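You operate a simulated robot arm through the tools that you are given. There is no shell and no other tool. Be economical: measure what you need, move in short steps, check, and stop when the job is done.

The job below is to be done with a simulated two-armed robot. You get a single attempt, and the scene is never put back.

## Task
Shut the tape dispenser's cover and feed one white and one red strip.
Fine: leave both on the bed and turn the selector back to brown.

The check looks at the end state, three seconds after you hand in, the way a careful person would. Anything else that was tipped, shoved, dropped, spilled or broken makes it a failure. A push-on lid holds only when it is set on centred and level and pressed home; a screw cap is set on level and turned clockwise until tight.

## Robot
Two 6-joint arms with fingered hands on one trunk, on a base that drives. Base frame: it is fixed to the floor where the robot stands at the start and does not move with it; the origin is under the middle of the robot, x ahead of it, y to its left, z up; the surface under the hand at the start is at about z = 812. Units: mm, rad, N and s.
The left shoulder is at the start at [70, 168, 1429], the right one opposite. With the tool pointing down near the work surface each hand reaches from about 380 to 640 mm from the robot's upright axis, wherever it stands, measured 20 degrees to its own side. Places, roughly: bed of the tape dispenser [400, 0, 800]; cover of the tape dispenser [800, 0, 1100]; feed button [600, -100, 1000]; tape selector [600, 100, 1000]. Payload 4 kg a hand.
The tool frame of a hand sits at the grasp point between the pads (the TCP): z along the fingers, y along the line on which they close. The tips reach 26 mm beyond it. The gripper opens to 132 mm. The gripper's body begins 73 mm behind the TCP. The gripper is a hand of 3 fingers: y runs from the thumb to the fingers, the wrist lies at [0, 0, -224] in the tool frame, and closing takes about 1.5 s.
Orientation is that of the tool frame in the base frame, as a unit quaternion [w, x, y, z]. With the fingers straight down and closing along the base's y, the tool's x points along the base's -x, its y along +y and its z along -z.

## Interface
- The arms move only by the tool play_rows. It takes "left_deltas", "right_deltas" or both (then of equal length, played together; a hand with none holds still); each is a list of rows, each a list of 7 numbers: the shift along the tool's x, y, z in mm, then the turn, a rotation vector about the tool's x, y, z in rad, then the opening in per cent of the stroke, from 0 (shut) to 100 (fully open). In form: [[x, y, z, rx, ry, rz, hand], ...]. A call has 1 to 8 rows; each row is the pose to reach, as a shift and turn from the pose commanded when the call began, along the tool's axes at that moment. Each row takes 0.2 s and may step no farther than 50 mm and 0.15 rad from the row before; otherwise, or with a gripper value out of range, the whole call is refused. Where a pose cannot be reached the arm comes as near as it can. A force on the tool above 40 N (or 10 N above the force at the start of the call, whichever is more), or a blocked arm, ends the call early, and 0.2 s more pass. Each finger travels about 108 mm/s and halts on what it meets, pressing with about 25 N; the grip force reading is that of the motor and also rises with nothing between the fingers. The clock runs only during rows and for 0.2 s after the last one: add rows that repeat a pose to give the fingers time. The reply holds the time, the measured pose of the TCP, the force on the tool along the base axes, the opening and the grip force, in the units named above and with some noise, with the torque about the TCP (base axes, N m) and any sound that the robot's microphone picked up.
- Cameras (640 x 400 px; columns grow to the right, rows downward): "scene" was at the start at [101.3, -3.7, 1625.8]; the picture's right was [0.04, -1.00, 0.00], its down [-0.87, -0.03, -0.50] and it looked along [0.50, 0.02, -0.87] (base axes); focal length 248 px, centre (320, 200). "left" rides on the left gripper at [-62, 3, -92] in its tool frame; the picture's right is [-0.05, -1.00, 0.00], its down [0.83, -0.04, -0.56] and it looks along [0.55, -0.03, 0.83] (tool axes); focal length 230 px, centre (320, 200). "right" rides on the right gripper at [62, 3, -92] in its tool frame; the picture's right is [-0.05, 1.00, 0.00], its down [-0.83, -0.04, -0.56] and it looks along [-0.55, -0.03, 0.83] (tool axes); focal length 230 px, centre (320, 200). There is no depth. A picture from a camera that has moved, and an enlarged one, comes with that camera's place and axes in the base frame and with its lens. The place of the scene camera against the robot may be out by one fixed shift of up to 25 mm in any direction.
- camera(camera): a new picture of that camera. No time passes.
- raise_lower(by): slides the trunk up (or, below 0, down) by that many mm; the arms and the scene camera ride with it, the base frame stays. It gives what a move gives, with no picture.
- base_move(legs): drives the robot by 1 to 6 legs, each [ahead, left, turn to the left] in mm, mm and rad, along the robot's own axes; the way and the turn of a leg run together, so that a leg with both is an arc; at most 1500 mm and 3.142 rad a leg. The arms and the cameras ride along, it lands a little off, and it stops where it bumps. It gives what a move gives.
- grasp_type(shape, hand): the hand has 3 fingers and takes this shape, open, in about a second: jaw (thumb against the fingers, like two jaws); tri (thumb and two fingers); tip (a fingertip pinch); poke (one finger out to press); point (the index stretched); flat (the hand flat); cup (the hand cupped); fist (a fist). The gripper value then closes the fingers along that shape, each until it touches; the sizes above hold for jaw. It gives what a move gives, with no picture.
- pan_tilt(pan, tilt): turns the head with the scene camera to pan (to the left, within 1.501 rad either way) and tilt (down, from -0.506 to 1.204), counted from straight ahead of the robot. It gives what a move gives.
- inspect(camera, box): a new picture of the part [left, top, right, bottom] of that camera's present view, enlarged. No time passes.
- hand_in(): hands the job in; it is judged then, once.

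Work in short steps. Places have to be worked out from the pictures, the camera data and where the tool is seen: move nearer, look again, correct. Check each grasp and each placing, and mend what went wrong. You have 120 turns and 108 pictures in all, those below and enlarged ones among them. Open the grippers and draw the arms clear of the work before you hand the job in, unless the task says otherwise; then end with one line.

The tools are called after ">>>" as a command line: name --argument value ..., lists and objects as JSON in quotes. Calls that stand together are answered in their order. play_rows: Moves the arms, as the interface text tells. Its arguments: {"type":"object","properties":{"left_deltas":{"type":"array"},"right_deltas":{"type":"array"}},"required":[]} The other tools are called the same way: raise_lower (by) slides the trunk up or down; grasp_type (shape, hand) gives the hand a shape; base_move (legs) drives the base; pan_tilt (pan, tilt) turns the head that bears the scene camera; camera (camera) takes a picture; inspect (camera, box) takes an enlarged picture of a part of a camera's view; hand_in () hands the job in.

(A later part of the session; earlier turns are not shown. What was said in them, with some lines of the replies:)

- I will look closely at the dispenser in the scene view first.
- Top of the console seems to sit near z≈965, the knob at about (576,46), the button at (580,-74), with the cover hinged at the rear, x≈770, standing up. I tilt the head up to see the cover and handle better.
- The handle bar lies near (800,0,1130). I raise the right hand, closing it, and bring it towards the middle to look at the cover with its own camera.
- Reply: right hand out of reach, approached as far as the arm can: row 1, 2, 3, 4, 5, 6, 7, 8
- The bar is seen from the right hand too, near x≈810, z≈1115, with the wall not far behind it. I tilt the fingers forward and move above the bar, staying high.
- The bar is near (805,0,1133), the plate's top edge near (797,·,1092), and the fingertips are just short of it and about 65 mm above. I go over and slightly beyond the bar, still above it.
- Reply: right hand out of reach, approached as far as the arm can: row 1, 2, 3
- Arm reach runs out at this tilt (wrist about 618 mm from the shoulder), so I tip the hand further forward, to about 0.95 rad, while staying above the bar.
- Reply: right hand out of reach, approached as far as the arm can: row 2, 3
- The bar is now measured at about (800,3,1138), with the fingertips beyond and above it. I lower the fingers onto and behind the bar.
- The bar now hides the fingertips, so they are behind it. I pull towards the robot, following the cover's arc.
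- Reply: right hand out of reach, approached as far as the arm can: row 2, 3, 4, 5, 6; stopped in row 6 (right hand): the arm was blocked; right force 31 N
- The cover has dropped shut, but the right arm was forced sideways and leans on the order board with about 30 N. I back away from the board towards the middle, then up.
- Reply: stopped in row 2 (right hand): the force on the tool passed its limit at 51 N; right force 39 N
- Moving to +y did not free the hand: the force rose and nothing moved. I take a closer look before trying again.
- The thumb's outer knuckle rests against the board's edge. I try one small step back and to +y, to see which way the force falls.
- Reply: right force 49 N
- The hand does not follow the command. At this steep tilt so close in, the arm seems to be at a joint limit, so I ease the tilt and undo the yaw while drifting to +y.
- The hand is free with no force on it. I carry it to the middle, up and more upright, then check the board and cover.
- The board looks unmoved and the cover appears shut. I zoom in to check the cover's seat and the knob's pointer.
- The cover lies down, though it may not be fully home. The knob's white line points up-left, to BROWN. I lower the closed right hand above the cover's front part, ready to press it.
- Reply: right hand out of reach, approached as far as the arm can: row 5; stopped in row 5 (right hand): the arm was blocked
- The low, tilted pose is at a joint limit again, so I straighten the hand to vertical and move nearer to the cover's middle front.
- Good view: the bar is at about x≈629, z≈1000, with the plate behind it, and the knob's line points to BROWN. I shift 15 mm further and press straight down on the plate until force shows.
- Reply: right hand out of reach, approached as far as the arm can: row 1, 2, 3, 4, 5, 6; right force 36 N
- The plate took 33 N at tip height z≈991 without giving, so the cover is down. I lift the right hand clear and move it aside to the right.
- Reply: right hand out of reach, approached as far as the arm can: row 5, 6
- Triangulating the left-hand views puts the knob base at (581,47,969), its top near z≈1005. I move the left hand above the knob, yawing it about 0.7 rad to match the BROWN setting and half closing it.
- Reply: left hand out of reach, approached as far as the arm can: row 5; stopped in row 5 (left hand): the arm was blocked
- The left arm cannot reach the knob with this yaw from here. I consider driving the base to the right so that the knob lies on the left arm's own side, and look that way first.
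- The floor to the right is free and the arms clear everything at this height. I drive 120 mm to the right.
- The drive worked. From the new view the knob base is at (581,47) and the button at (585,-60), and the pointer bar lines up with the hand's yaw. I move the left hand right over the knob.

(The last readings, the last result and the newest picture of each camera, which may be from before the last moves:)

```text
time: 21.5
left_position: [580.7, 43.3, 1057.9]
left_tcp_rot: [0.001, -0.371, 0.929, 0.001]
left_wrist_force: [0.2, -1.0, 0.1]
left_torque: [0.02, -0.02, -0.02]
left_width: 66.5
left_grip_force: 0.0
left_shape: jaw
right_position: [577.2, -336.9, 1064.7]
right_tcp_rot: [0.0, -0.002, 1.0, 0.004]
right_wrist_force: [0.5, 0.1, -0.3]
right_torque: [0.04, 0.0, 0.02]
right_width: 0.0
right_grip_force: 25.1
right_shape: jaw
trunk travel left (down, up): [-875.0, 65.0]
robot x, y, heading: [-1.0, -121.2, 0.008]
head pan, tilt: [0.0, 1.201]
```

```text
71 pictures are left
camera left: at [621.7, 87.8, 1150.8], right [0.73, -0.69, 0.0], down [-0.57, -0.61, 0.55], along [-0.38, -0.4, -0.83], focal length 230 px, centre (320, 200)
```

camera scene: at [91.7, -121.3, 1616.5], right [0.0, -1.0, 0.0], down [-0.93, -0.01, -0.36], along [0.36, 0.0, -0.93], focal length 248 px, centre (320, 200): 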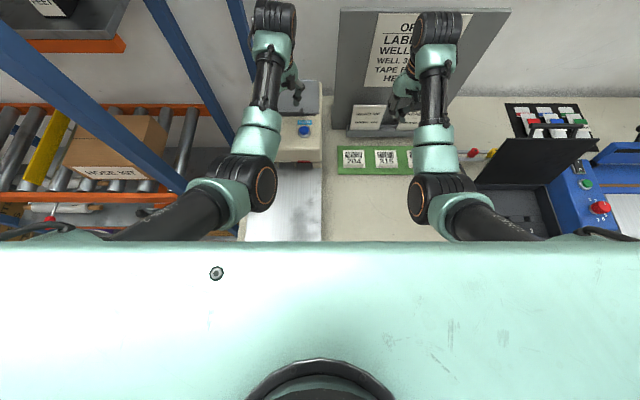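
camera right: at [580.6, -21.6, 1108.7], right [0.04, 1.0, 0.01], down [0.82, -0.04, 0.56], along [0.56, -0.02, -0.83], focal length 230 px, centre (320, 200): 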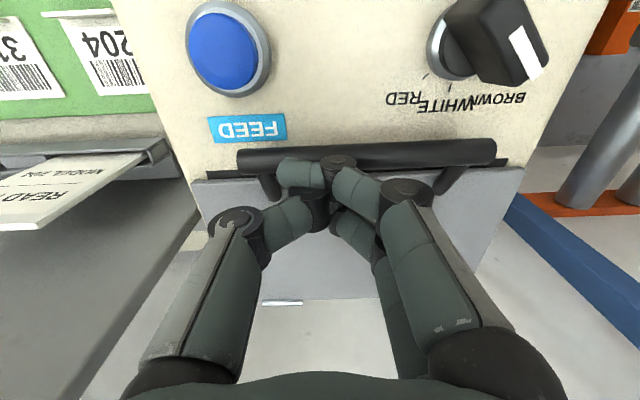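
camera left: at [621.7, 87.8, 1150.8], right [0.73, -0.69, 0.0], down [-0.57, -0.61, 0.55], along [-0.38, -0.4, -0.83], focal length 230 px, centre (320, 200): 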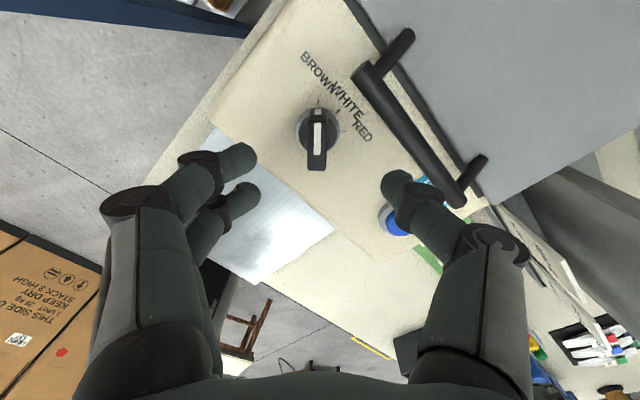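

The knob is centred between the fingers with the bar aligned. I narrow the opening to about 46 mm to clear the cover handle, and descend to grip height.

>>> play_rows --left_deltas '[[-4, 0, 0, 0, 0, 0, 36], [-4, 0, 20, 0, 0, 0, 36], [-4, 0, 40, 0, 0, 0, 36], [-4, 0, 54, 0, 0, 0, 36]]'

>>> camera --camera "left"

```text
time: 22.5
left_position: [581.3, 48.4, 1004.4]
left_tcp_rot: [0.002, -0.371, 0.928, 0.002]
left_wrist_force: [-0.2, 0.0, 0.1]
left_torque: [0.0, 0.02, -0.01]
left_width: 47.9
left_grip_force: 0.0
left_shape: jaw
right_position: [575.4, -335.5, 1066.4]
right_tcp_rot: [0.0, -0.002, 1.0, 0.002]
right_wrist_force: [-0.6, -0.3, -0.1]
right_torque: [0.03, 0.01, 0.01]
right_width: 0.0
right_grip_force: 25.3
right_shape: jaw
trunk travel left (down, up): [-875.0, 65.0]
robot x, y, heading: [-3.4, -124.3, 0.004]
head pan, tilt: [0.0, 1.201]
```

```text
70 pictures are left
camera left: at [624.2, 93.0, 1096.5], right [0.73, -0.69, 0.0], down [-0.57, -0.61, 0.55], along [-0.38, -0.4, -0.83], focal length 230 px, centre (320, 200)
```

left: 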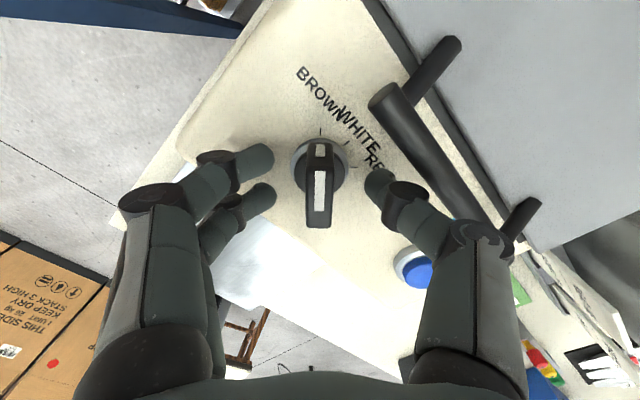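

The fingers straddle the pointer bar. I close on it.

>>> play_rows --left_deltas '[[0, 0, 0, 0, 0, 0, 15], [0, 0, 0, 0, 0, 0, 0], [0, 0, 0, 0, 0, 0, 0], [0, 0, 0, 0, 0, 0, 0]]'

>>> camera --camera "left"

```text
time: 23.5
left_position: [581.3, 47.6, 1004.7]
left_tcp_rot: [0.002, -0.371, 0.929, 0.001]
left_wrist_force: [0.8, -0.7, -0.5]
left_torque: [-0.02, -0.02, 0.04]
left_width: 11.9
left_grip_force: 24.7
left_shape: jaw
right_position: [576.4, -335.8, 1065.3]
right_tcp_rot: [0.0, -0.003, 1.0, 0.003]
right_wrist_force: [0.2, 0.1, 0.5]
right_torque: [0.02, -0.01, -0.02]
right_width: 0.0
right_grip_force: 24.8
right_shape: jaw
trunk travel left (down, up): [-875.0, 65.0]
robot x, y, heading: [-0.8, -118.7, 0.007]
head pan, tilt: [0.0, 1.201]
```

```text
69 pictures are left
camera left: at [624.0, 92.5, 1096.7], right [0.73, -0.69, 0.0], down [-0.57, -0.61, 0.55], along [-0.38, -0.4, -0.83], focal length 230 px, centre (320, 200)
```

left: 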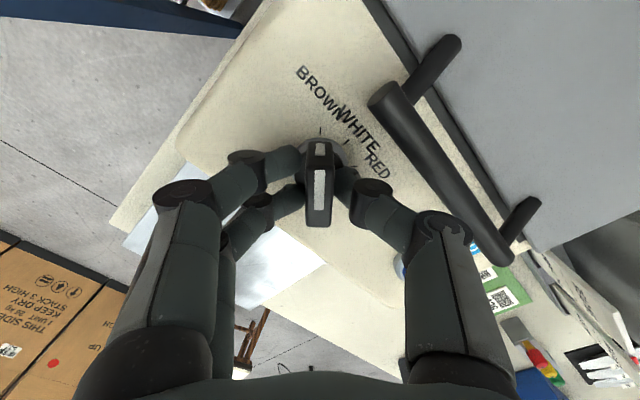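

The bar is held (11.9 mm). I turn it clockwise about 0.75 rad towards WHITE.

>>> play_rows --left_deltas '[[0, 0, 0, 0, 0, 0.14, 0], [0, 0, 0, 0, 0, 0.28, 0], [0, 0, 0, 0, 0, 0.42, 0], [0, 0, 0, 0, 0, 0.56, 0], [0, 0, 0, 0, 0, 0.7, 0], [0, 0, 0, 0, 0, 0.77, 0]]'

>>> camera --camera "left"

```text
time: 24.9
left_position: [580.9, 48.1, 1006.1]
left_tcp_rot: [0.0, 0.006, 1.0, 0.002]
left_wrist_force: [-12.2, -2.3, -6.3]
left_torque: [-0.14, 0.17, 0.14]
left_width: 10.3
left_grip_force: 25.3
left_shape: jaw
right_position: [574.5, -335.4, 1067.0]
right_tcp_rot: [-0.001, -0.002, 1.0, 0.003]
right_wrist_force: [0.2, -0.5, 0.2]
right_torque: [-0.01, 0.0, 0.0]
right_width: 0.0
right_grip_force: 25.0
right_shape: jaw
trunk travel left (down, up): [-875.0, 65.0]
robot x, y, heading: [1.2, -120.3, 0.003]
head pan, tilt: [0.0, 1.201]
```

```text
68 pictures are left
camera left: at [642.0, 50.2, 1096.8], right [0.04, -1.0, 0.0], down [-0.83, -0.04, 0.56], along [-0.55, -0.02, -0.83], focal length 230 px, centre (320, 200)
```

left: 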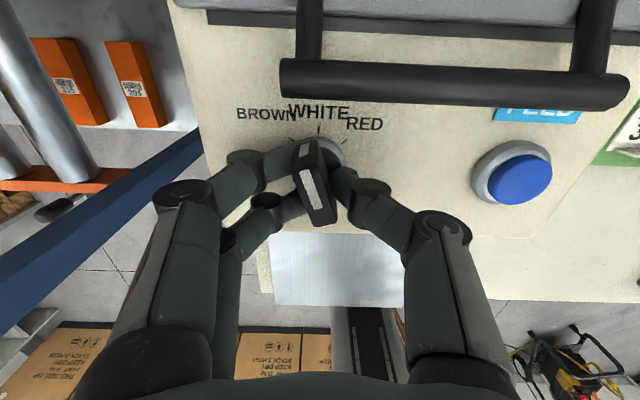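

The bar lags the hand by some 15–20°. I turn a bit further.

>>> play_rows --left_deltas '[[0, 0, 0, 0, 0, 0.13, 0], [0, 0, 0, 0, 0, 0.25, 0], [0, 0, 0, 0, 0, 0.25, 0]]'

>>> camera --camera "left"

```text
time: 25.7
left_position: [580.7, 50.1, 1006.0]
left_tcp_rot: [0.001, 0.129, 0.992, 0.002]
left_wrist_force: [-14.2, 2.0, -7.6]
left_torque: [0.14, 0.11, 0.06]
left_width: 10.3
left_grip_force: 25.3
left_shape: jaw
right_position: [574.4, -335.3, 1066.2]
right_tcp_rot: [0.0, -0.003, 1.0, 0.003]
right_wrist_force: [-0.6, 0.8, -0.7]
right_torque: [0.0, 0.03, 0.0]
right_width: 0.0
right_grip_force: 25.4
right_shape: jaw
trunk travel left (down, up): [-875.0, 65.0]
robot x, y, heading: [0.4, -118.0, 0.011]
head pan, tilt: [0.0, 1.201]
```

```text
67 pictures are left
camera left: at [640.9, 36.1, 1097.2], right [-0.21, -0.98, 0.0], down [-0.81, 0.17, 0.55], along [-0.54, 0.12, -0.83], focal length 230 px, centre (320, 200)
```

left: 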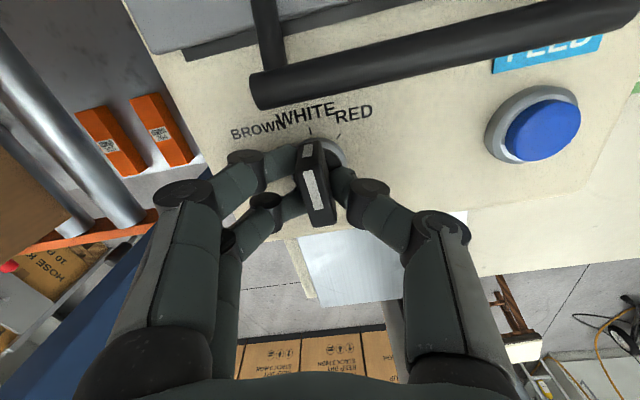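

The bar now points roughly at the WHITE tick. I let go and lift to read it.

>>> play_rows --left_deltas '[[0, 0, 0, 0, 0, 0, 36], [0, 0, 0, 0, 0, 0, 36], [0, 0, -25, 0, 0, -0.12, 36], [0, 0, -50, 0, 0, -0.25, 36], [0, 0, -70, 0, 0, -0.25, 36]]'

>>> camera --camera "left"

```text
time: 26.9
left_position: [584.5, 48.5, 1075.5]
left_tcp_rot: [0.001, 0.005, 1.0, 0.002]
left_wrist_force: [0.0, -0.1, 0.3]
left_torque: [0.02, -0.02, 0.03]
left_width: 47.2
left_grip_force: 0.1
left_shape: jaw
right_position: [578.0, -336.6, 1065.4]
right_tcp_rot: [-0.001, -0.003, 1.0, 0.004]
right_wrist_force: [0.6, -0.2, 0.1]
right_torque: [0.03, -0.03, 0.0]
right_width: 0.0
right_grip_force: 24.5
right_shape: jaw
trunk travel left (down, up): [-875.0, 65.0]
robot x, y, heading: [4.8, -116.1, 0.001]
head pan, tilt: [0.0, 1.201]
```

```text
66 pictures are left
camera left: at [645.6, 50.2, 1167.3], right [0.04, -1.0, 0.0], down [-0.83, -0.04, 0.55], along [-0.55, -0.02, -0.83], focal length 230 px, centre (320, 200)
```

left: 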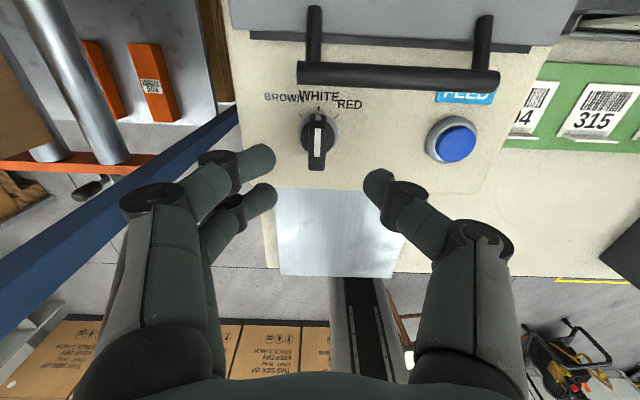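

The selector reads WHITE. I close the left hand and bring it above the feed button at (585,-64).

>>> play_rows --left_deltas '[[0, -38, 0, 0, 0, 0, 0], [0, -76, 0, 0, 0, 0, 0], [0, -112, 0, 0, 0, 0, 0], [0, -112, 20, 0, 0, 0, 0], [0, -112, 38, 0, 0, 0, 0]]'

>>> camera --camera "left"

```text
time: 28.3
left_position: [599.3, -15.2, 1040.3]
left_tcp_rot: [0.015, -0.02, 0.999, 0.033]
left_wrist_force: [0.2, -0.8, 0.7]
left_torque: [-0.02, 0.0, -0.01]
left_width: 0.0
left_grip_force: 24.4
left_shape: jaw
right_position: [576.7, -335.3, 1066.5]
right_tcp_rot: [-0.001, -0.002, 1.0, 0.003]
right_wrist_force: [-0.4, 0.8, -0.1]
right_torque: [0.0, -0.02, 0.02]
right_width: 0.2
right_grip_force: 24.4
right_shape: jaw
trunk travel left (down, up): [-875.0, 65.0]
robot x, y, heading: [0.0, -121.9, 0.008]
head pan, tilt: [0.0, 1.201]
stopped in row 5 (left hand): the arm was blocked; the commanded pose is now the measured one
```

```text
65 pictures are left
camera left: at [659.0, -14.6, 1134.2], right [0.09, -0.99, -0.06], down [-0.84, -0.11, 0.53], along [-0.53, 0.0, -0.85], focal length 230 px, centre (320, 200)
```

left: 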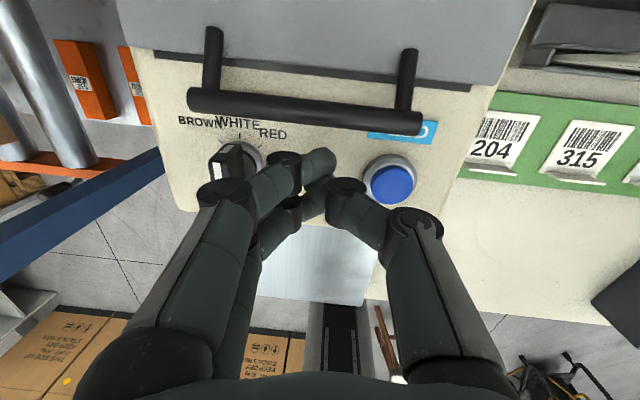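

The left arm blocks about 105 mm left of the robot's axis, so I lift a little and drive another 65 mm to the right. Both knob and button should then be within the left hand's range.

>>> play_rows --left_deltas '[[0, 10, -30, 0, 0, 0, 0]]'

>>> base_move --legs '[[0, -65, 0]]'

>>> camera --camera "left"

>>> camera --camera "scene"

```text
time: 28.7
left_position: [598.8, -12.2, 1071.9]
left_tcp_rot: [0.014, -0.017, 0.999, 0.029]
left_wrist_force: [-0.2, -0.3, -0.6]
left_torque: [0.04, 0.0, -0.01]
left_width: 0.1
left_grip_force: 25.2
left_shape: jaw
right_position: [576.2, -336.3, 1064.9]
right_tcp_rot: [-0.001, -0.002, 1.0, 0.003]
right_wrist_force: [-1.0, -0.1, 0.1]
right_torque: [0.01, -0.01, 0.04]
right_width: 0.1
right_grip_force: 25.0
right_shape: jaw
trunk travel left (down, up): [-875.0, 65.0]
robot x, y, heading: [1.3, -118.2, 0.003]
head pan, tilt: [0.0, 1.201]
```

```text
time: 29.7
left_position: [598.9, -65.8, 1071.0]
left_tcp_rot: [0.013, -0.018, 0.999, 0.027]
left_wrist_force: [-0.6, -0.1, -0.4]
left_torque: [-0.08, -0.01, 0.01]
left_width: 0.3
left_grip_force: 25.6
left_shape: jaw
right_position: [575.5, -392.1, 1066.5]
right_tcp_rot: [-0.001, -0.005, 1.0, 0.001]
right_wrist_force: [-0.2, 0.7, -0.7]
right_torque: [-0.05, 0.0, 0.01]
right_width: 0.1
right_grip_force: 25.2
right_shape: jaw
trunk travel left (down, up): [-875.0, 65.0]
robot x, y, heading: [1.6, -184.0, 0.004]
head pan, tilt: [0.0, 1.201]
```

```text
64 pictures are left
camera left: at [658.0, -66.3, 1163.9], right [0.09, -0.99, -0.05], down [-0.84, -0.1, 0.53], along [-0.53, 0.0, -0.85], focal length 230 px, centre (320, 200)
```

left: 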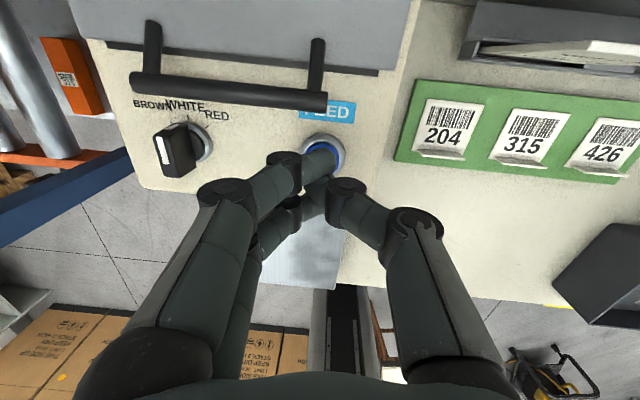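

```text
63 pictures are left
camera scene: at [92.1, -178.9, 1616.5], right [0.01, -1.0, 0.01], down [-0.93, -0.01, -0.36], along [0.36, 0.0, -0.93], focal length 248 px, centre (320, 200)
```

scene: 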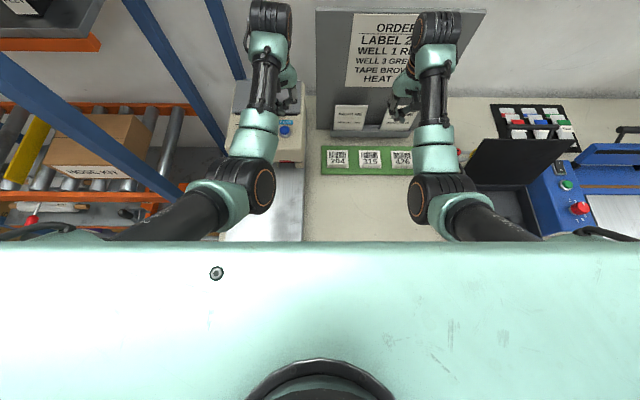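

The button is now under the fingers, at about (586,-65). I level the hand, shift back 13 mm, and come down to just above the cap.

>>> play_rows --left_deltas '[[13, 0, 0, 0.054, 0.026, 0.036, 0], [13, 0, 25, 0.054, 0.026, 0.036, 0], [13, 0, 42, 0.054, 0.026, 0.036, 0]]'

>>> camera --camera "left"

```text
time: 30.5
left_position: [588.2, -70.4, 1029.6]
left_tcp_rot: [0.001, -0.001, 1.0, 0.004]
left_wrist_force: [0.2, 0.0, 0.8]
left_torque: [0.01, 0.0, 0.01]
left_width: 0.0
left_grip_force: 24.7
left_shape: jaw
right_position: [576.8, -399.1, 1064.8]
right_tcp_rot: [-0.001, -0.003, 1.0, 0.005]
right_wrist_force: [0.1, -0.5, 0.2]
right_torque: [0.0, -0.01, -0.03]
right_width: 0.0
right_grip_force: 25.4
right_shape: jaw
trunk travel left (down, up): [-875.0, 65.0]
robot x, y, heading: [5.2, -181.6, 0.009]
head pan, tilt: [0.0, 1.201]
```

```text
62 pictures are left
camera left: at [649.3, -69.6, 1121.4], right [0.05, -1.0, -0.01], down [-0.83, -0.05, 0.55], along [-0.55, -0.02, -0.83], focal length 230 px, centre (320, 200)
```

left: 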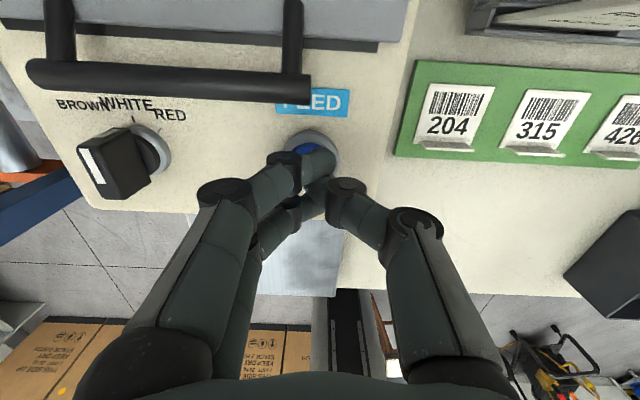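

I shift 6 mm towards +y to centre on the button and press down gently.

>>> play_rows --left_deltas '[[1, 6, 0, 0, 0, 0, 0], [1, 6, 8, 0, 0, 0, 0], [1, 6, 14, 0, 0, 0, 0], [1, 6, 19, 0, 0, 0, 0], [1, 6, 22, 0, 0, 0, 0]]'

```text
time: 31.7
left_position: [586.5, -65.0, 1008.1]
left_tcp_rot: [0.002, -0.001, 1.0, 0.004]
left_wrist_force: [1.0, 0.9, 9.7]
left_torque: [-0.01, 0.0, -0.01]
left_width: 0.0
left_grip_force: 25.1
left_shape: jaw
right_position: [576.1, -397.3, 1066.8]
right_tcp_rot: [0.0, -0.004, 1.0, 0.005]
right_wrist_force: [0.6, 1.4, 0.5]
right_torque: [0.02, -0.03, 0.0]
right_width: 0.0
right_grip_force: 24.8
right_shape: jaw
trunk travel left (down, up): [-875.0, 65.0]
robot x, y, heading: [0.9, -180.2, 0.011]
head pan, tilt: [0.0, 1.201]
heard: click
```

Heard a click with about 10 N, so one press went in. I lift and look for the white strip.

>>> play_rows --left_deltas '[[0, 0, -20, 0, 0, 0, 0], [0, 0, -50, 0, 0, 0, 0], [0, 10, -65, 0, 0, 0, 0], [0, 10, -65, 0, 0, 0, 0]]'

>>> inspect --camera "scene" --box '[210, 80, 330, 245]'

>>> camera --camera "left"

```text
time: 32.7
left_position: [587.4, -55.0, 1071.2]
left_tcp_rot: [0.0, -0.001, 1.0, 0.004]
left_wrist_force: [1.2, -0.2, 0.6]
left_torque: [0.0, 0.03, 0.01]
left_width: 0.0
left_grip_force: 25.4
left_shape: jaw
right_position: [577.1, -397.5, 1066.1]
right_tcp_rot: [-0.001, -0.005, 1.0, 0.004]
right_wrist_force: [0.2, 0.0, -0.4]
right_torque: [0.0, -0.02, -0.01]
right_width: 0.0
right_grip_force: 24.6
right_shape: jaw
trunk travel left (down, up): [-875.0, 65.0]
robot x, y, heading: [-2.3, -183.5, 0.003]
head pan, tilt: [0.0, 1.201]
```

```text
2.42 times, centred on (270, 162) of scene
camera zoom: at [92.4, -188.7, 1616.5], right [0.01, -1.0, 0.0], down [-0.93, -0.01, -0.36], along [0.36, 0.0, -0.93], focal length 601 px, centre (441, 291)
```

zoom: 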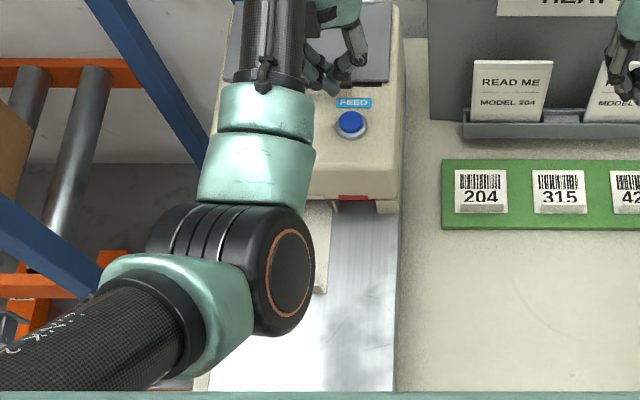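

```text
60 pictures are left
camera left: at [647.8, -52.2, 1163.1], right [0.05, -1.0, -0.01], down [-0.83, -0.05, 0.55], along [-0.55, -0.02, -0.83], focal length 230 px, centre (320, 200)
```

left: 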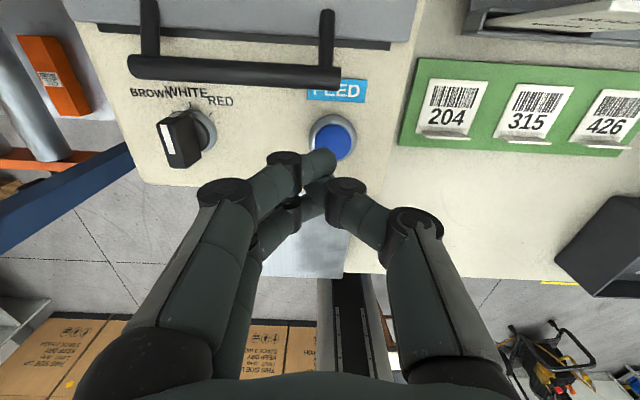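

A pale strip shows on the bed beside the elbow. I return the left hand above the knob, opening it, and check both things.

>>> play_rows --left_deltas '[[2, 35, 0, 0, 0, 0, 20], [4, 70, 0, 0, 0, 0, 36], [6, 103, 0, 0, 0, 0, 36], [6, 103, 10, 0, 0, 0, 36]]'

>>> camera --camera "left"

>>> inspect --camera "scene" --box '[210, 80, 330, 245]'

```text
time: 33.7
left_position: [579.1, 46.3, 1060.7]
left_tcp_rot: [0.001, -0.001, 1.0, 0.004]
left_wrist_force: [0.4, 0.2, -0.7]
left_torque: [0.02, -0.02, 0.02]
left_width: 47.1
left_grip_force: 0.1
left_shape: jaw
right_position: [577.2, -397.4, 1065.1]
right_tcp_rot: [0.0, -0.004, 1.0, 0.004]
right_wrist_force: [0.0, 0.1, 0.4]
right_torque: [-0.01, -0.01, 0.01]
right_width: 0.1
right_grip_force: 25.3
right_shape: jaw
trunk travel left (down, up): [-875.0, 65.0]
robot x, y, heading: [1.2, -189.3, 0.01]
head pan, tilt: [0.0, 1.201]
```

```text
59 pictures are left
camera left: at [641.2, 48.8, 1152.8], right [0.05, -1.0, -0.01], down [-0.83, -0.05, 0.55], along [-0.55, -0.02, -0.83], focal length 230 px, centre (320, 200)
```

left: 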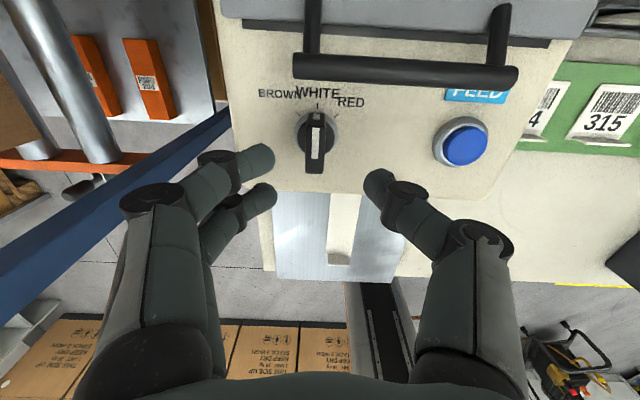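

```text
2.42 times, centred on (270, 162) of scene
camera zoom: at [92.2, -189.1, 1616.5], right [0.01, -1.0, 0.0], down [-0.93, -0.01, -0.36], along [0.36, 0.0, -0.93], focal length 601 px, centre (441, 291)
```

zoom: 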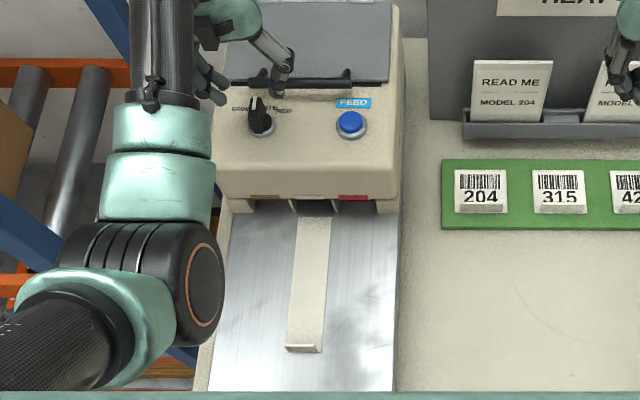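

The white strip is on the bed. The knob sits between the fingers, so I descend and grip it.

>>> play_rows --left_deltas '[[-3, 2, 20, 0, 0, 0, 36], [-3, 2, 40, 0, 0, 0, 36], [-3, 2, 57, 0, 0, 0, 36], [-3, 2, 57, 0, 0, 0, 10], [-3, 2, 57, 0, 0, 0, 0], [-3, 2, 57, 0, 0, 0, 0]]'

>>> camera --camera "left"

```text
time: 35.1
left_position: [581.3, 50.0, 1004.7]
left_tcp_rot: [0.0, -0.001, 1.0, 0.003]
left_wrist_force: [-0.5, -0.3, -2.2]
left_torque: [0.0, -0.01, -0.03]
left_width: 8.8
left_grip_force: 25.3
left_shape: jaw
right_position: [576.7, -397.3, 1066.2]
right_tcp_rot: [0.0, -0.004, 1.0, 0.004]
right_wrist_force: [-0.4, 0.9, -0.9]
right_torque: [0.0, 0.02, 0.0]
right_width: 0.0
right_grip_force: 24.7
right_shape: jaw
trunk travel left (down, up): [-875.0, 65.0]
robot x, y, heading: [0.3, -180.9, 0.008]
head pan, tilt: [0.0, 1.201]
```

```text
57 pictures are left
camera left: at [643.4, 52.3, 1096.8], right [0.05, -1.0, -0.01], down [-0.83, -0.05, 0.55], along [-0.55, -0.02, -0.83], focal length 230 px, centre (320, 200)
```

left: 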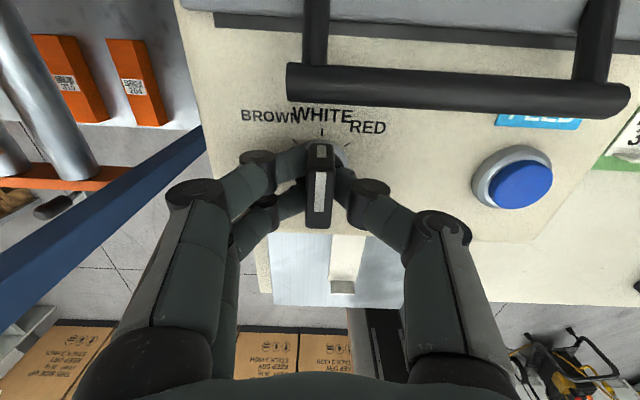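

The bar is gripped in line with the hand. I turn clockwise by 0.98 rad, allowing for the lag seen before.

>>> play_rows --left_deltas '[[0, 0, 0, 0, 0, 0.14, 0], [0, 0, 0, 0, 0, 0.28, 0], [0, 0, 0, 0, 0, 0.42, 0], [0, 0, 0, 0, 0, 0.56, 0], [0, 0, 0, 0, 0, 0.7, 0], [0, 0, 0, 0, 0, 0.84, 0], [0, 0, 0, 0, 0, 0.98, 0], [0, 0, 0, 0, 0, 0.98, 0]]'

>>> camera --camera "left"

```text
time: 36.9
left_position: [582.8, 50.9, 1005.5]
left_tcp_rot: [-0.001, 0.47, 0.883, 0.002]
left_wrist_force: [-3.0, 1.0, -4.8]
left_torque: [0.02, 0.01, 0.39]
left_width: 8.6
left_grip_force: 25.0
left_shape: jaw
right_position: [575.9, -398.3, 1066.0]
right_tcp_rot: [-0.001, -0.005, 1.0, 0.004]
right_wrist_force: [-0.1, 0.2, 0.0]
right_torque: [-0.03, 0.01, 0.02]
right_width: 0.1
right_grip_force: 24.9
right_shape: jaw
trunk travel left (down, up): [-875.0, 65.0]
robot x, y, heading: [6.8, -184.0, 0.008]
head pan, tilt: [0.0, 1.201]
```

```text
56 pictures are left
camera left: at [619.3, 0.7, 1096.7], right [-0.8, -0.6, 0.0], down [-0.5, 0.66, 0.56], along [-0.33, 0.45, -0.83], focal length 230 px, centre (320, 200)
```

left: 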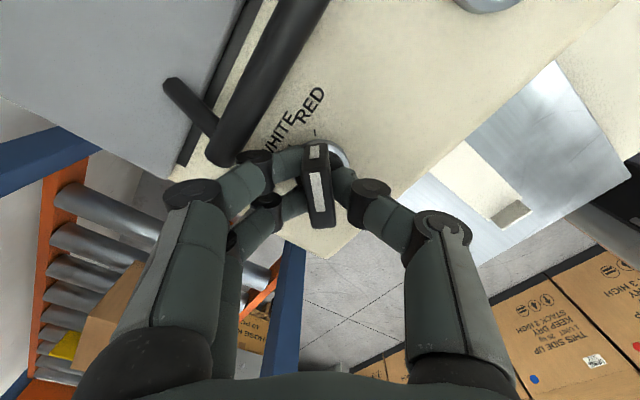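

The bar points at the RED tick as far as I can see. I release, lift straight up, unwind the wrist and read it.

>>> play_rows --left_deltas '[[0, 0, 0, 0, 0, 0, 36], [0, 0, 0, 0, 0, 0, 36], [0, 0, -25, 0, 0, 0, 36], [0, 0, -50, 0, 0, -0.14, 36], [0, 0, -65, 0, 0, -0.28, 36], [0, 0, -65, 0, 0, -0.42, 36], [0, 0, -65, 0, 0, -0.56, 36], [0, 0, -65, 0, 0, -0.7, 36]]'

>>> camera --camera "left"

```text
time: 38.7
left_position: [582.2, 50.2, 1070.6]
left_tcp_rot: [-0.001, 0.138, 0.99, 0.004]
left_wrist_force: [0.8, -0.4, -0.2]
left_torque: [0.03, 0.03, 0.0]
left_width: 47.0
left_grip_force: 0.0
left_shape: jaw
right_position: [577.5, -398.5, 1066.4]
right_tcp_rot: [0.0, -0.004, 1.0, 0.004]
right_wrist_force: [0.7, 0.5, 0.3]
right_torque: [-0.03, 0.02, -0.02]
right_width: 0.1
right_grip_force: 24.9
right_shape: jaw
trunk travel left (down, up): [-875.0, 65.0]
robot x, y, heading: [0.5, -179.7, 0.005]
head pan, tilt: [0.0, 1.201]
```

```text
55 pictures are left
camera left: at [642.8, 35.5, 1162.6], right [-0.22, -0.97, -0.01], down [-0.81, 0.18, 0.56], along [-0.54, 0.13, -0.83], focal length 230 px, centre (320, 200)
```

left: 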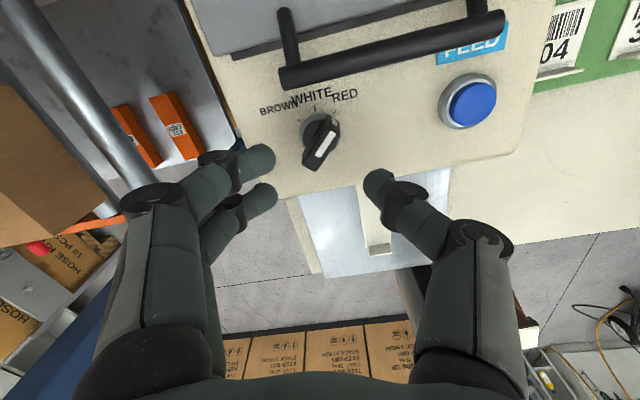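

>>> inspect --camera "left" --box '[250, 70, 390, 180]'

```text
3.64 times, centred on (320, 125) of left
camera zoom: at [642.8, 35.5, 1162.6], right [-0.22, -0.97, -0.01], down [-0.81, 0.18, 0.56], along [-0.54, 0.13, -0.83], focal length 837 px, centre (320, 473)
```

zoom: 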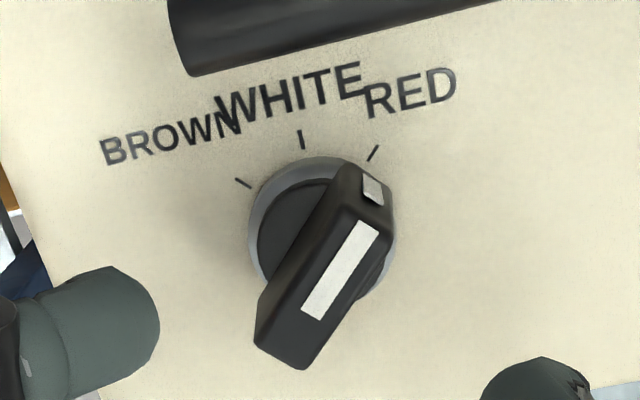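

The selector reads RED, right on the tick. I close the hand and go above the button again.

>>> play_rows --left_deltas '[[-12, -37, 0, 0, 0, -0.1, 0], [-24, -74, 0, 0, 0, -0.2, 0], [-35, -109, 0, 0, 0, -0.277, 0], [-35, -109, 20, 0, 0, -0.277, 0], [-35, -109, 40, 0, 0, -0.277, 0]]'

>>> camera --camera "left"

```text
time: 39.9
left_position: [587.0, -64.1, 1031.4]
left_tcp_rot: [0.0, 0.001, 1.0, 0.004]
left_wrist_force: [0.3, 0.9, -0.5]
left_torque: [0.0, -0.03, -0.01]
left_width: 0.0
left_grip_force: 24.7
left_shape: jaw
right_position: [576.2, -398.2, 1064.7]
right_tcp_rot: [-0.001, -0.004, 1.0, 0.003]
right_wrist_force: [0.4, -0.7, 0.7]
right_torque: [-0.01, 0.01, -0.02]
right_width: 0.0
right_grip_force: 25.4
right_shape: jaw
trunk travel left (down, up): [-875.0, 65.0]
robot x, y, heading: [0.1, -184.2, 0.009]
head pan, tilt: [0.0, 1.201]
```

```text
53 pictures are left
camera left: at [647.8, -61.7, 1122.4], right [0.05, -1.0, -0.01], down [-0.83, -0.05, 0.55], along [-0.55, -0.02, -0.83], focal length 230 px, centre (320, 200)
```

left: 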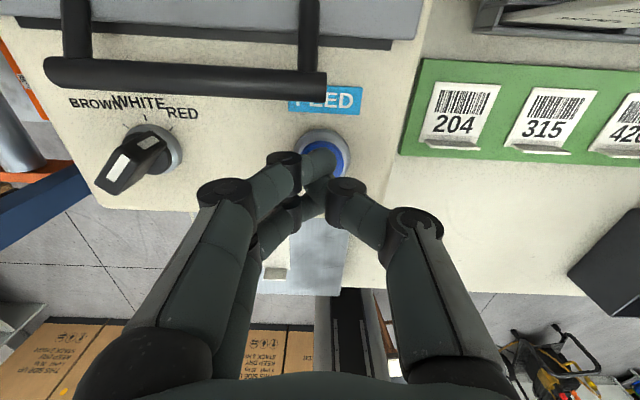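

Same spot as before, so I press with the same stroke.

>>> play_rows --left_deltas '[[0, 0, 8, 0, 0, 0, 0], [0, 0, 15, 0, 0, 0, 0], [0, 0, 20, 0, 0, 0, 0], [0, 0, 24, 0, 0, 0, 0]]'

```text
time: 40.9
left_position: [587.1, -63.3, 1008.6]
left_tcp_rot: [0.004, 0.001, 1.0, 0.004]
left_wrist_force: [0.5, 0.3, 10.9]
left_torque: [-0.01, 0.01, -0.05]
left_width: 0.0
left_grip_force: 25.5
left_shape: jaw
right_position: [574.8, -397.4, 1066.3]
right_tcp_rot: [0.001, -0.005, 1.0, 0.003]
right_wrist_force: [-0.6, 0.0, -0.5]
right_torque: [0.02, 0.0, 0.01]
right_width: 0.0
right_grip_force: 25.4
right_shape: jaw
trunk travel left (down, up): [-875.0, 65.0]
robot x, y, heading: [2.2, -184.7, 0.005]
head pan, tilt: [0.0, 1.201]
heard: click
```

Click heard. I lift, return over the knob with the hand yawed to match the RED setting, and look.

>>> play_rows --left_deltas '[[0, 0, -30, 0, 0, 0, 0], [0, 0, -62, 0, 0, 0.1, 0], [2, 35, -62, 0, 0, 0.24, 20], [4, 70, -62, 0, 0, 0.38, 36], [5, 112, -62, 0, 0, 0.52, 36], [5, 112, -62, 0, 0, 0.66, 36], [5, 112, -62, 0, 0, 0.78, 36]]'

>>> camera --camera "left"

>>> inspect --camera "scene" --box '[210, 80, 330, 245]'

```text
time: 42.5
left_position: [582.7, 47.7, 1067.2]
left_tcp_rot: [-0.001, 0.382, 0.924, 0.004]
left_wrist_force: [-0.2, 0.7, -0.1]
left_torque: [0.0, 0.0, -0.02]
left_width: 47.1
left_grip_force: 0.0
left_shape: jaw
right_position: [577.0, -397.7, 1066.0]
right_tcp_rot: [0.0, -0.004, 1.0, 0.003]
right_wrist_force: [0.1, -0.6, 0.4]
right_torque: [-0.01, -0.01, 0.0]
right_width: 0.2
right_grip_force: 24.9
right_shape: jaw
trunk travel left (down, up): [-875.0, 65.0]
robot x, y, heading: [7.4, -182.6, 0.01]
head pan, tilt: [0.0, 1.201]
```

```text
52 pictures are left
camera left: at [627.9, 5.5, 1159.4], right [-0.67, -0.74, -0.01], down [-0.62, 0.55, 0.56], along [-0.41, 0.38, -0.83], focal length 230 px, centre (320, 200)
```

left: 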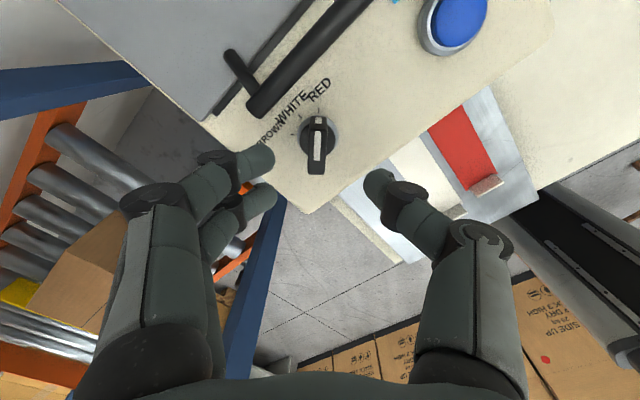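

```text
2.42 times, centred on (270, 162) of scene
camera zoom: at [92.1, -189.3, 1616.5], right [0.01, -1.0, 0.0], down [-0.93, -0.01, -0.36], along [0.36, 0.0, -0.93], focal length 601 px, centre (441, 291)
```

zoom: 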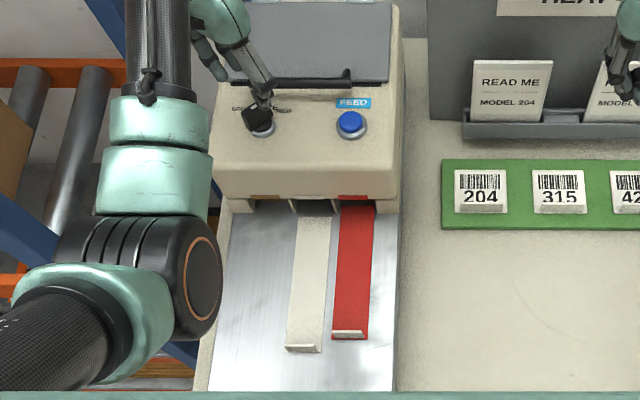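

Both strips lie on the bed. I descend onto the knob and grip it again.

>>> play_rows --left_deltas '[[-3, 0, 22, 0, 0, 0, 36], [-3, 0, 44, 0, 0, 0, 36], [-3, 0, 63, 0, 0, 0, 36], [-3, 0, 63, 0, 0, 0, 10], [-3, 0, 63, 0, 0, 0, 0], [-3, 0, 63, 0, 0, 0, 0]]'

>>> camera --camera "left"

```text
time: 43.9
left_position: [583.5, 45.5, 1005.8]
left_tcp_rot: [-0.001, 0.381, 0.925, 0.004]
left_wrist_force: [-1.5, 1.0, -2.6]
left_torque: [-0.01, 0.0, -0.01]
left_width: 8.6
left_grip_force: 24.8
left_shape: jaw
right_position: [577.7, -398.7, 1065.4]
right_tcp_rot: [-0.001, -0.005, 1.0, 0.004]
right_wrist_force: [-0.6, -0.2, -0.1]
right_torque: [-0.02, 0.0, 0.01]
right_width: 0.1
right_grip_force: 25.0
right_shape: jaw
trunk travel left (down, up): [-875.0, 65.0]
robot x, y, heading: [1.1, -180.9, 0.007]
head pan, tilt: [0.0, 1.201]
```

```text
50 pictures are left
camera left: at [629.1, 4.3, 1097.1], right [-0.67, -0.75, 0.0], down [-0.62, 0.55, 0.56], along [-0.41, 0.38, -0.83], focal length 230 px, centre (320, 200)
```

left: 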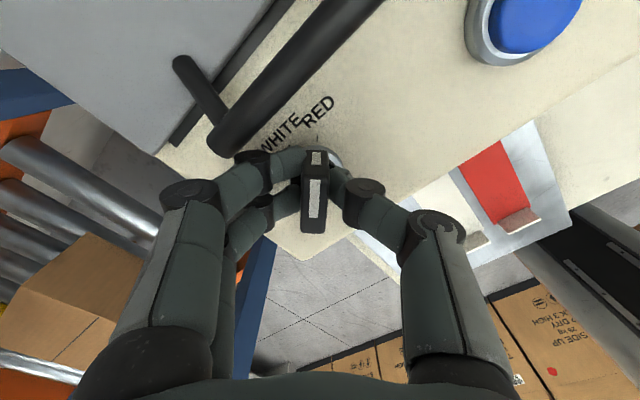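

Gripped. I turn counter-clockwise by 1.05 rad first.

>>> play_rows --left_deltas '[[0, 0, 0, 0, 0, -0.14, 0], [0, 0, 0, 0, 0, -0.28, 0], [0, 0, 0, 0, 0, -0.42, 0], [0, 0, 0, 0, 0, -0.56, 0], [0, 0, 0, 0, 0, -0.7, 0], [0, 0, 0, 0, 0, -0.84, 0], [0, 0, 0, 0, 0, -0.98, 0], [0, 0, 0, 0, 0, -1.05, 0]]'

>>> play_rows --left_deltas '[[0, 0, 0, 0, 0, -0.14, 0], [0, 0, 0, 0, 0, -0.28, 0], [0, 0, 0, 0, 0, -0.42, 0], [0, 0, 0, 0, 0, -0.52, 0], [0, 0, 0, 0, 0, -0.52, 0]]'

>>> camera --camera "left"

```text
time: 45.7
left_position: [587.0, 47.8, 1005.3]
left_tcp_rot: [0.0, -0.135, 0.991, 0.003]
left_wrist_force: [8.7, 5.7, 0.7]
left_torque: [0.16, -0.15, -0.01]
left_width: 8.6
left_grip_force: 25.2
left_shape: jaw
right_position: [579.1, -397.2, 1064.5]
right_tcp_rot: [-0.001, -0.004, 1.0, 0.004]
right_wrist_force: [0.1, -0.1, -0.5]
right_torque: [0.01, 0.01, -0.02]
right_width: 0.0
right_grip_force: 24.9
right_shape: jaw
trunk travel left (down, up): [-875.0, 65.0]
robot x, y, heading: [0.7, -184.7, 0.002]
head pan, tilt: [0.0, 1.201]
```

```text
time: 46.9
left_position: [586.7, 48.9, 1005.0]
left_tcp_rot: [0.002, -0.386, 0.923, 0.002]
left_wrist_force: [13.9, 17.2, 7.5]
left_torque: [0.34, -0.15, -0.08]
left_width: 8.3
left_grip_force: 25.3
left_shape: jaw
right_position: [578.5, -395.6, 1064.8]
right_tcp_rot: [0.0, -0.004, 1.0, 0.002]
right_wrist_force: [0.4, 0.4, -0.4]
right_torque: [-0.01, -0.02, -0.01]
right_width: 0.0
right_grip_force: 25.1
right_shape: jaw
trunk travel left (down, up): [-875.0, 65.0]
robot x, y, heading: [1.8, -180.1, 0.006]
head pan, tilt: [0.0, 1.201]
```

```text
49 pictures are left
camera left: at [627.0, 94.4, 1097.3], right [0.75, -0.66, 0.0], down [-0.55, -0.63, 0.55], along [-0.37, -0.41, -0.84], focal length 230 px, centre (320, 200)
```

left: 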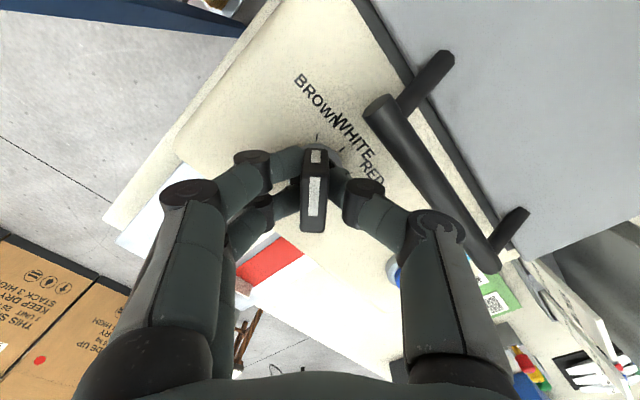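

It points at BROWN. I release, lift and check.

>>> play_rows --left_deltas '[[0, 0, 0, 0, 0, 0, 36], [0, 0, 0, 0, 0, 0, 36], [0, 0, -25, 0, 0, 0, 36], [0, 0, -50, 0, 0, 0, 36], [0, 0, -75, 0, 0, 0.12, 36], [0, 0, -75, 0, 0, 0.25, 36]]'

>>> inspect --camera "left" --box '[250, 70, 390, 180]'

```text
time: 48.3
left_position: [586.6, 44.7, 1076.7]
left_tcp_rot: [0.001, -0.264, 0.964, 0.003]
left_wrist_force: [0.3, 0.3, -0.5]
left_torque: [-0.03, -0.05, 0.01]
left_width: 47.0
left_grip_force: 0.1
left_shape: jaw
left hand out of reach, approached as far as the arm can: row 5, 6
right_position: [577.2, -397.8, 1066.3]
right_tcp_rot: [0.0, -0.005, 1.0, 0.003]
right_wrist_force: [0.1, -0.7, 0.2]
right_torque: [-0.01, 0.02, 0.01]
right_width: 0.0
right_grip_force: 24.8
right_shape: jaw
trunk travel left (down, up): [-875.0, 65.0]
robot x, y, heading: [1.8, -181.9, 0.013]
head pan, tilt: [0.0, 1.201]
```

```text
3.64 times, centred on (320, 125) of left
camera zoom: at [637.7, 78.9, 1168.4], right [0.56, -0.83, -0.01], down [-0.69, -0.47, 0.55], along [-0.46, -0.3, -0.83], focal length 837 px, centre (320, 473)
```

zoom: 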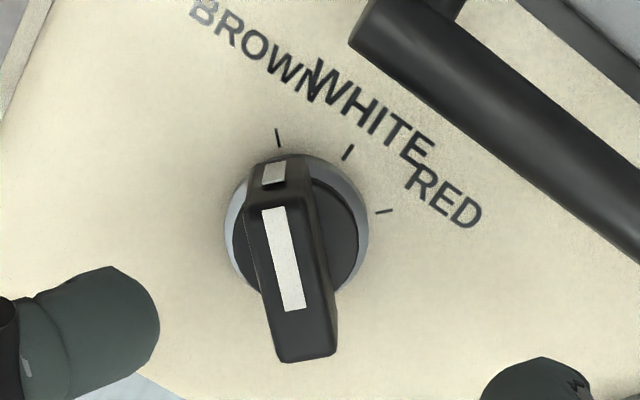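

The selector is back on BROWN. I raise both hands well clear, opening the grippers, and take final pictures.

>>> play_rows --left_deltas '[[10, 0, -30, 0, 0, 0.1, 60], [20, 0, -60, 0, 0, 0.2, 80], [30, 10, -90, 0, 0, 0.3, 100], [50, 20, -100, 0, 0, 0.4, 100], [70, 30, -100, 0, 0, 0.5, 100]]' --right_deltas '[[0, 0, -20, 0, 0, 0, 0], [0, 0, -50, 0, 0, 0, 20], [0, 0, -70, 0, 0, 0, 50], [10, 0, -70, 0, 0, 0, 80], [20, 0, -70, 0, 0, 0, 100]]'

>>> pan_tilt --pan 0.2 --tilt 0.9

>>> camera --camera "scene"

>>> camera --camera "left"

>>> camera --camera "right"

```text
time: 49.5
left_position: [585.1, 14.3, 1078.4]
left_tcp_rot: [0.001, -0.023, 1.0, 0.004]
left_wrist_force: [0.7, -0.6, -0.1]
left_torque: [0.02, 0.02, 0.05]
left_width: 131.9
left_grip_force: 0.0
left_shape: jaw
left hand out of reach, approached as far as the arm can: row 1, 2, 3, 4, 5
right_position: [600.7, -398.9, 1089.6]
right_tcp_rot: [0.0, -0.004, 1.0, 0.004]
right_wrist_force: [0.4, -0.1, -0.2]
right_torque: [0.0, -0.03, -0.01]
right_width: 131.8
right_grip_force: 0.0
right_shape: jaw
right hand out of reach, approached as far as the arm can: row 1, 2, 3, 4, 5
trunk travel left (down, up): [-875.0, 65.0]
robot x, y, heading: [0.2, -181.7, 0.004]
head pan, tilt: [0.0, 1.201]
```

```text
time: 50.3
left_position: [586.4, 15.0, 1078.2]
left_tcp_rot: [0.001, -0.025, 1.0, 0.004]
left_wrist_force: [0.5, 0.7, -0.1]
left_torque: [0.02, 0.02, 0.02]
left_width: 132.0
left_grip_force: 0.0
left_shape: jaw
right_position: [601.0, -398.7, 1089.5]
right_tcp_rot: [0.0, -0.005, 1.0, 0.003]
right_wrist_force: [-0.4, 1.0, -1.3]
right_torque: [-0.02, 0.01, 0.01]
right_width: 132.1
right_grip_force: 0.0
right_shape: jaw
trunk travel left (down, up): [-875.0, 65.0]
robot x, y, heading: [5.4, -186.9, 0.012]
head pan, tilt: [0.201, 0.901]
```

```text
47 pictures are left
camera scene: at [110.0, -173.6, 1636.3], right [0.2, -0.98, 0.0], down [-0.77, -0.16, -0.62], along [0.61, 0.13, -0.78], focal length 248 px, centre (320, 200)
```

scene: 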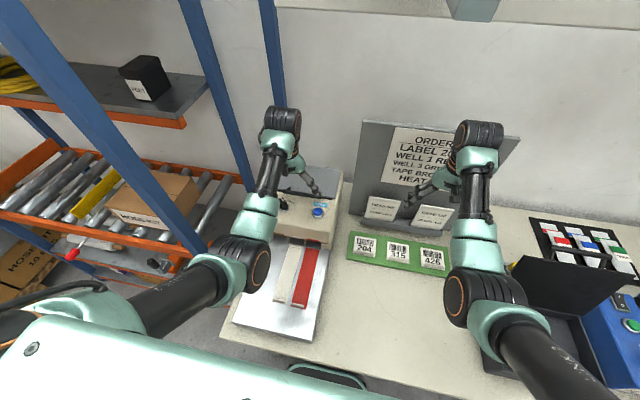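

```text
46 pictures are left
camera left: at [646.7, 20.8, 1169.9], right [0.1, -0.99, -0.01], down [-0.83, -0.09, 0.55], along [-0.55, -0.05, -0.83], focal length 230 px, centre (320, 200)
```

left: 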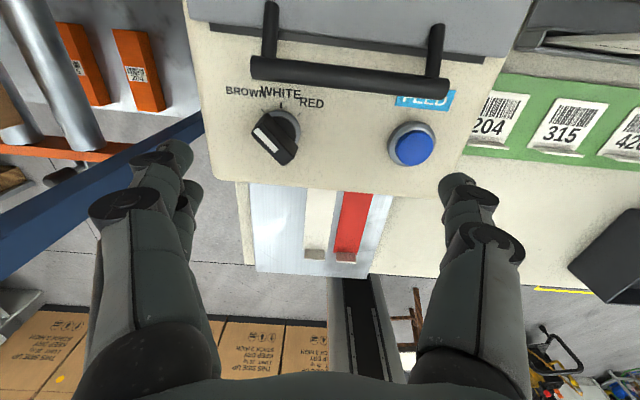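

```text
45 pictures are left
camera right: at [540.2, -396.0, 1180.8], right [0.04, 1.0, 0.01], down [0.83, -0.04, 0.55], along [0.55, -0.02, -0.83], focal length 230 px, centre (320, 200)
```

right: 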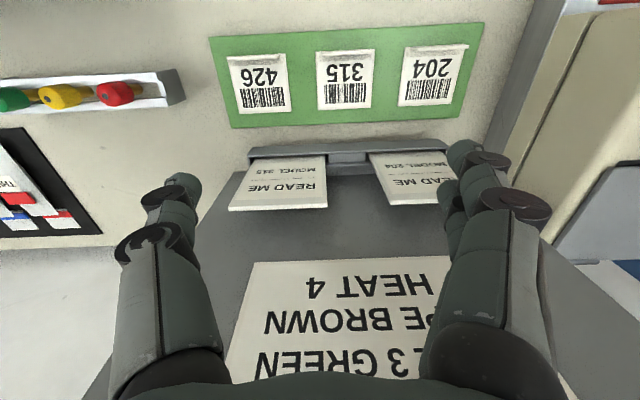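

Cover shut, both strips on the bed, selector on BROWN and everything else in place. I raise the trunk to draw the arms further clear.

>>> raise_lower --by 60

```text
time: 51.3
left_position: [586.9, 14.7, 1137.8]
left_tcp_rot: [0.001, -0.024, 1.0, 0.003]
left_wrist_force: [-0.6, 0.2, -0.3]
left_torque: [-0.02, 0.01, 0.0]
left_width: 131.9
left_grip_force: 0.1
left_shape: jaw
right_position: [600.6, -398.4, 1147.5]
right_tcp_rot: [0.0, -0.004, 1.0, 0.004]
right_wrist_force: [-0.3, 0.2, -0.6]
right_torque: [0.0, 0.0, -0.02]
right_width: 131.8
right_grip_force: 0.0
right_shape: jaw
trunk travel left (down, up): [-935.0, 5.0]
robot x, y, heading: [0.4, -181.8, 0.01]
head pan, tilt: [0.201, 0.901]
```

The arms are clear and the grippers open, so I hand in.

>>> hand_in

```text
The job is handed in.
```

I shut the cover, fed one white and one red strip and left both on the bed, and turned the selector back to brown; while closing the cover the right hand pressed on the order board (up to about 51 N), which shows no visible shift in the later pictures.
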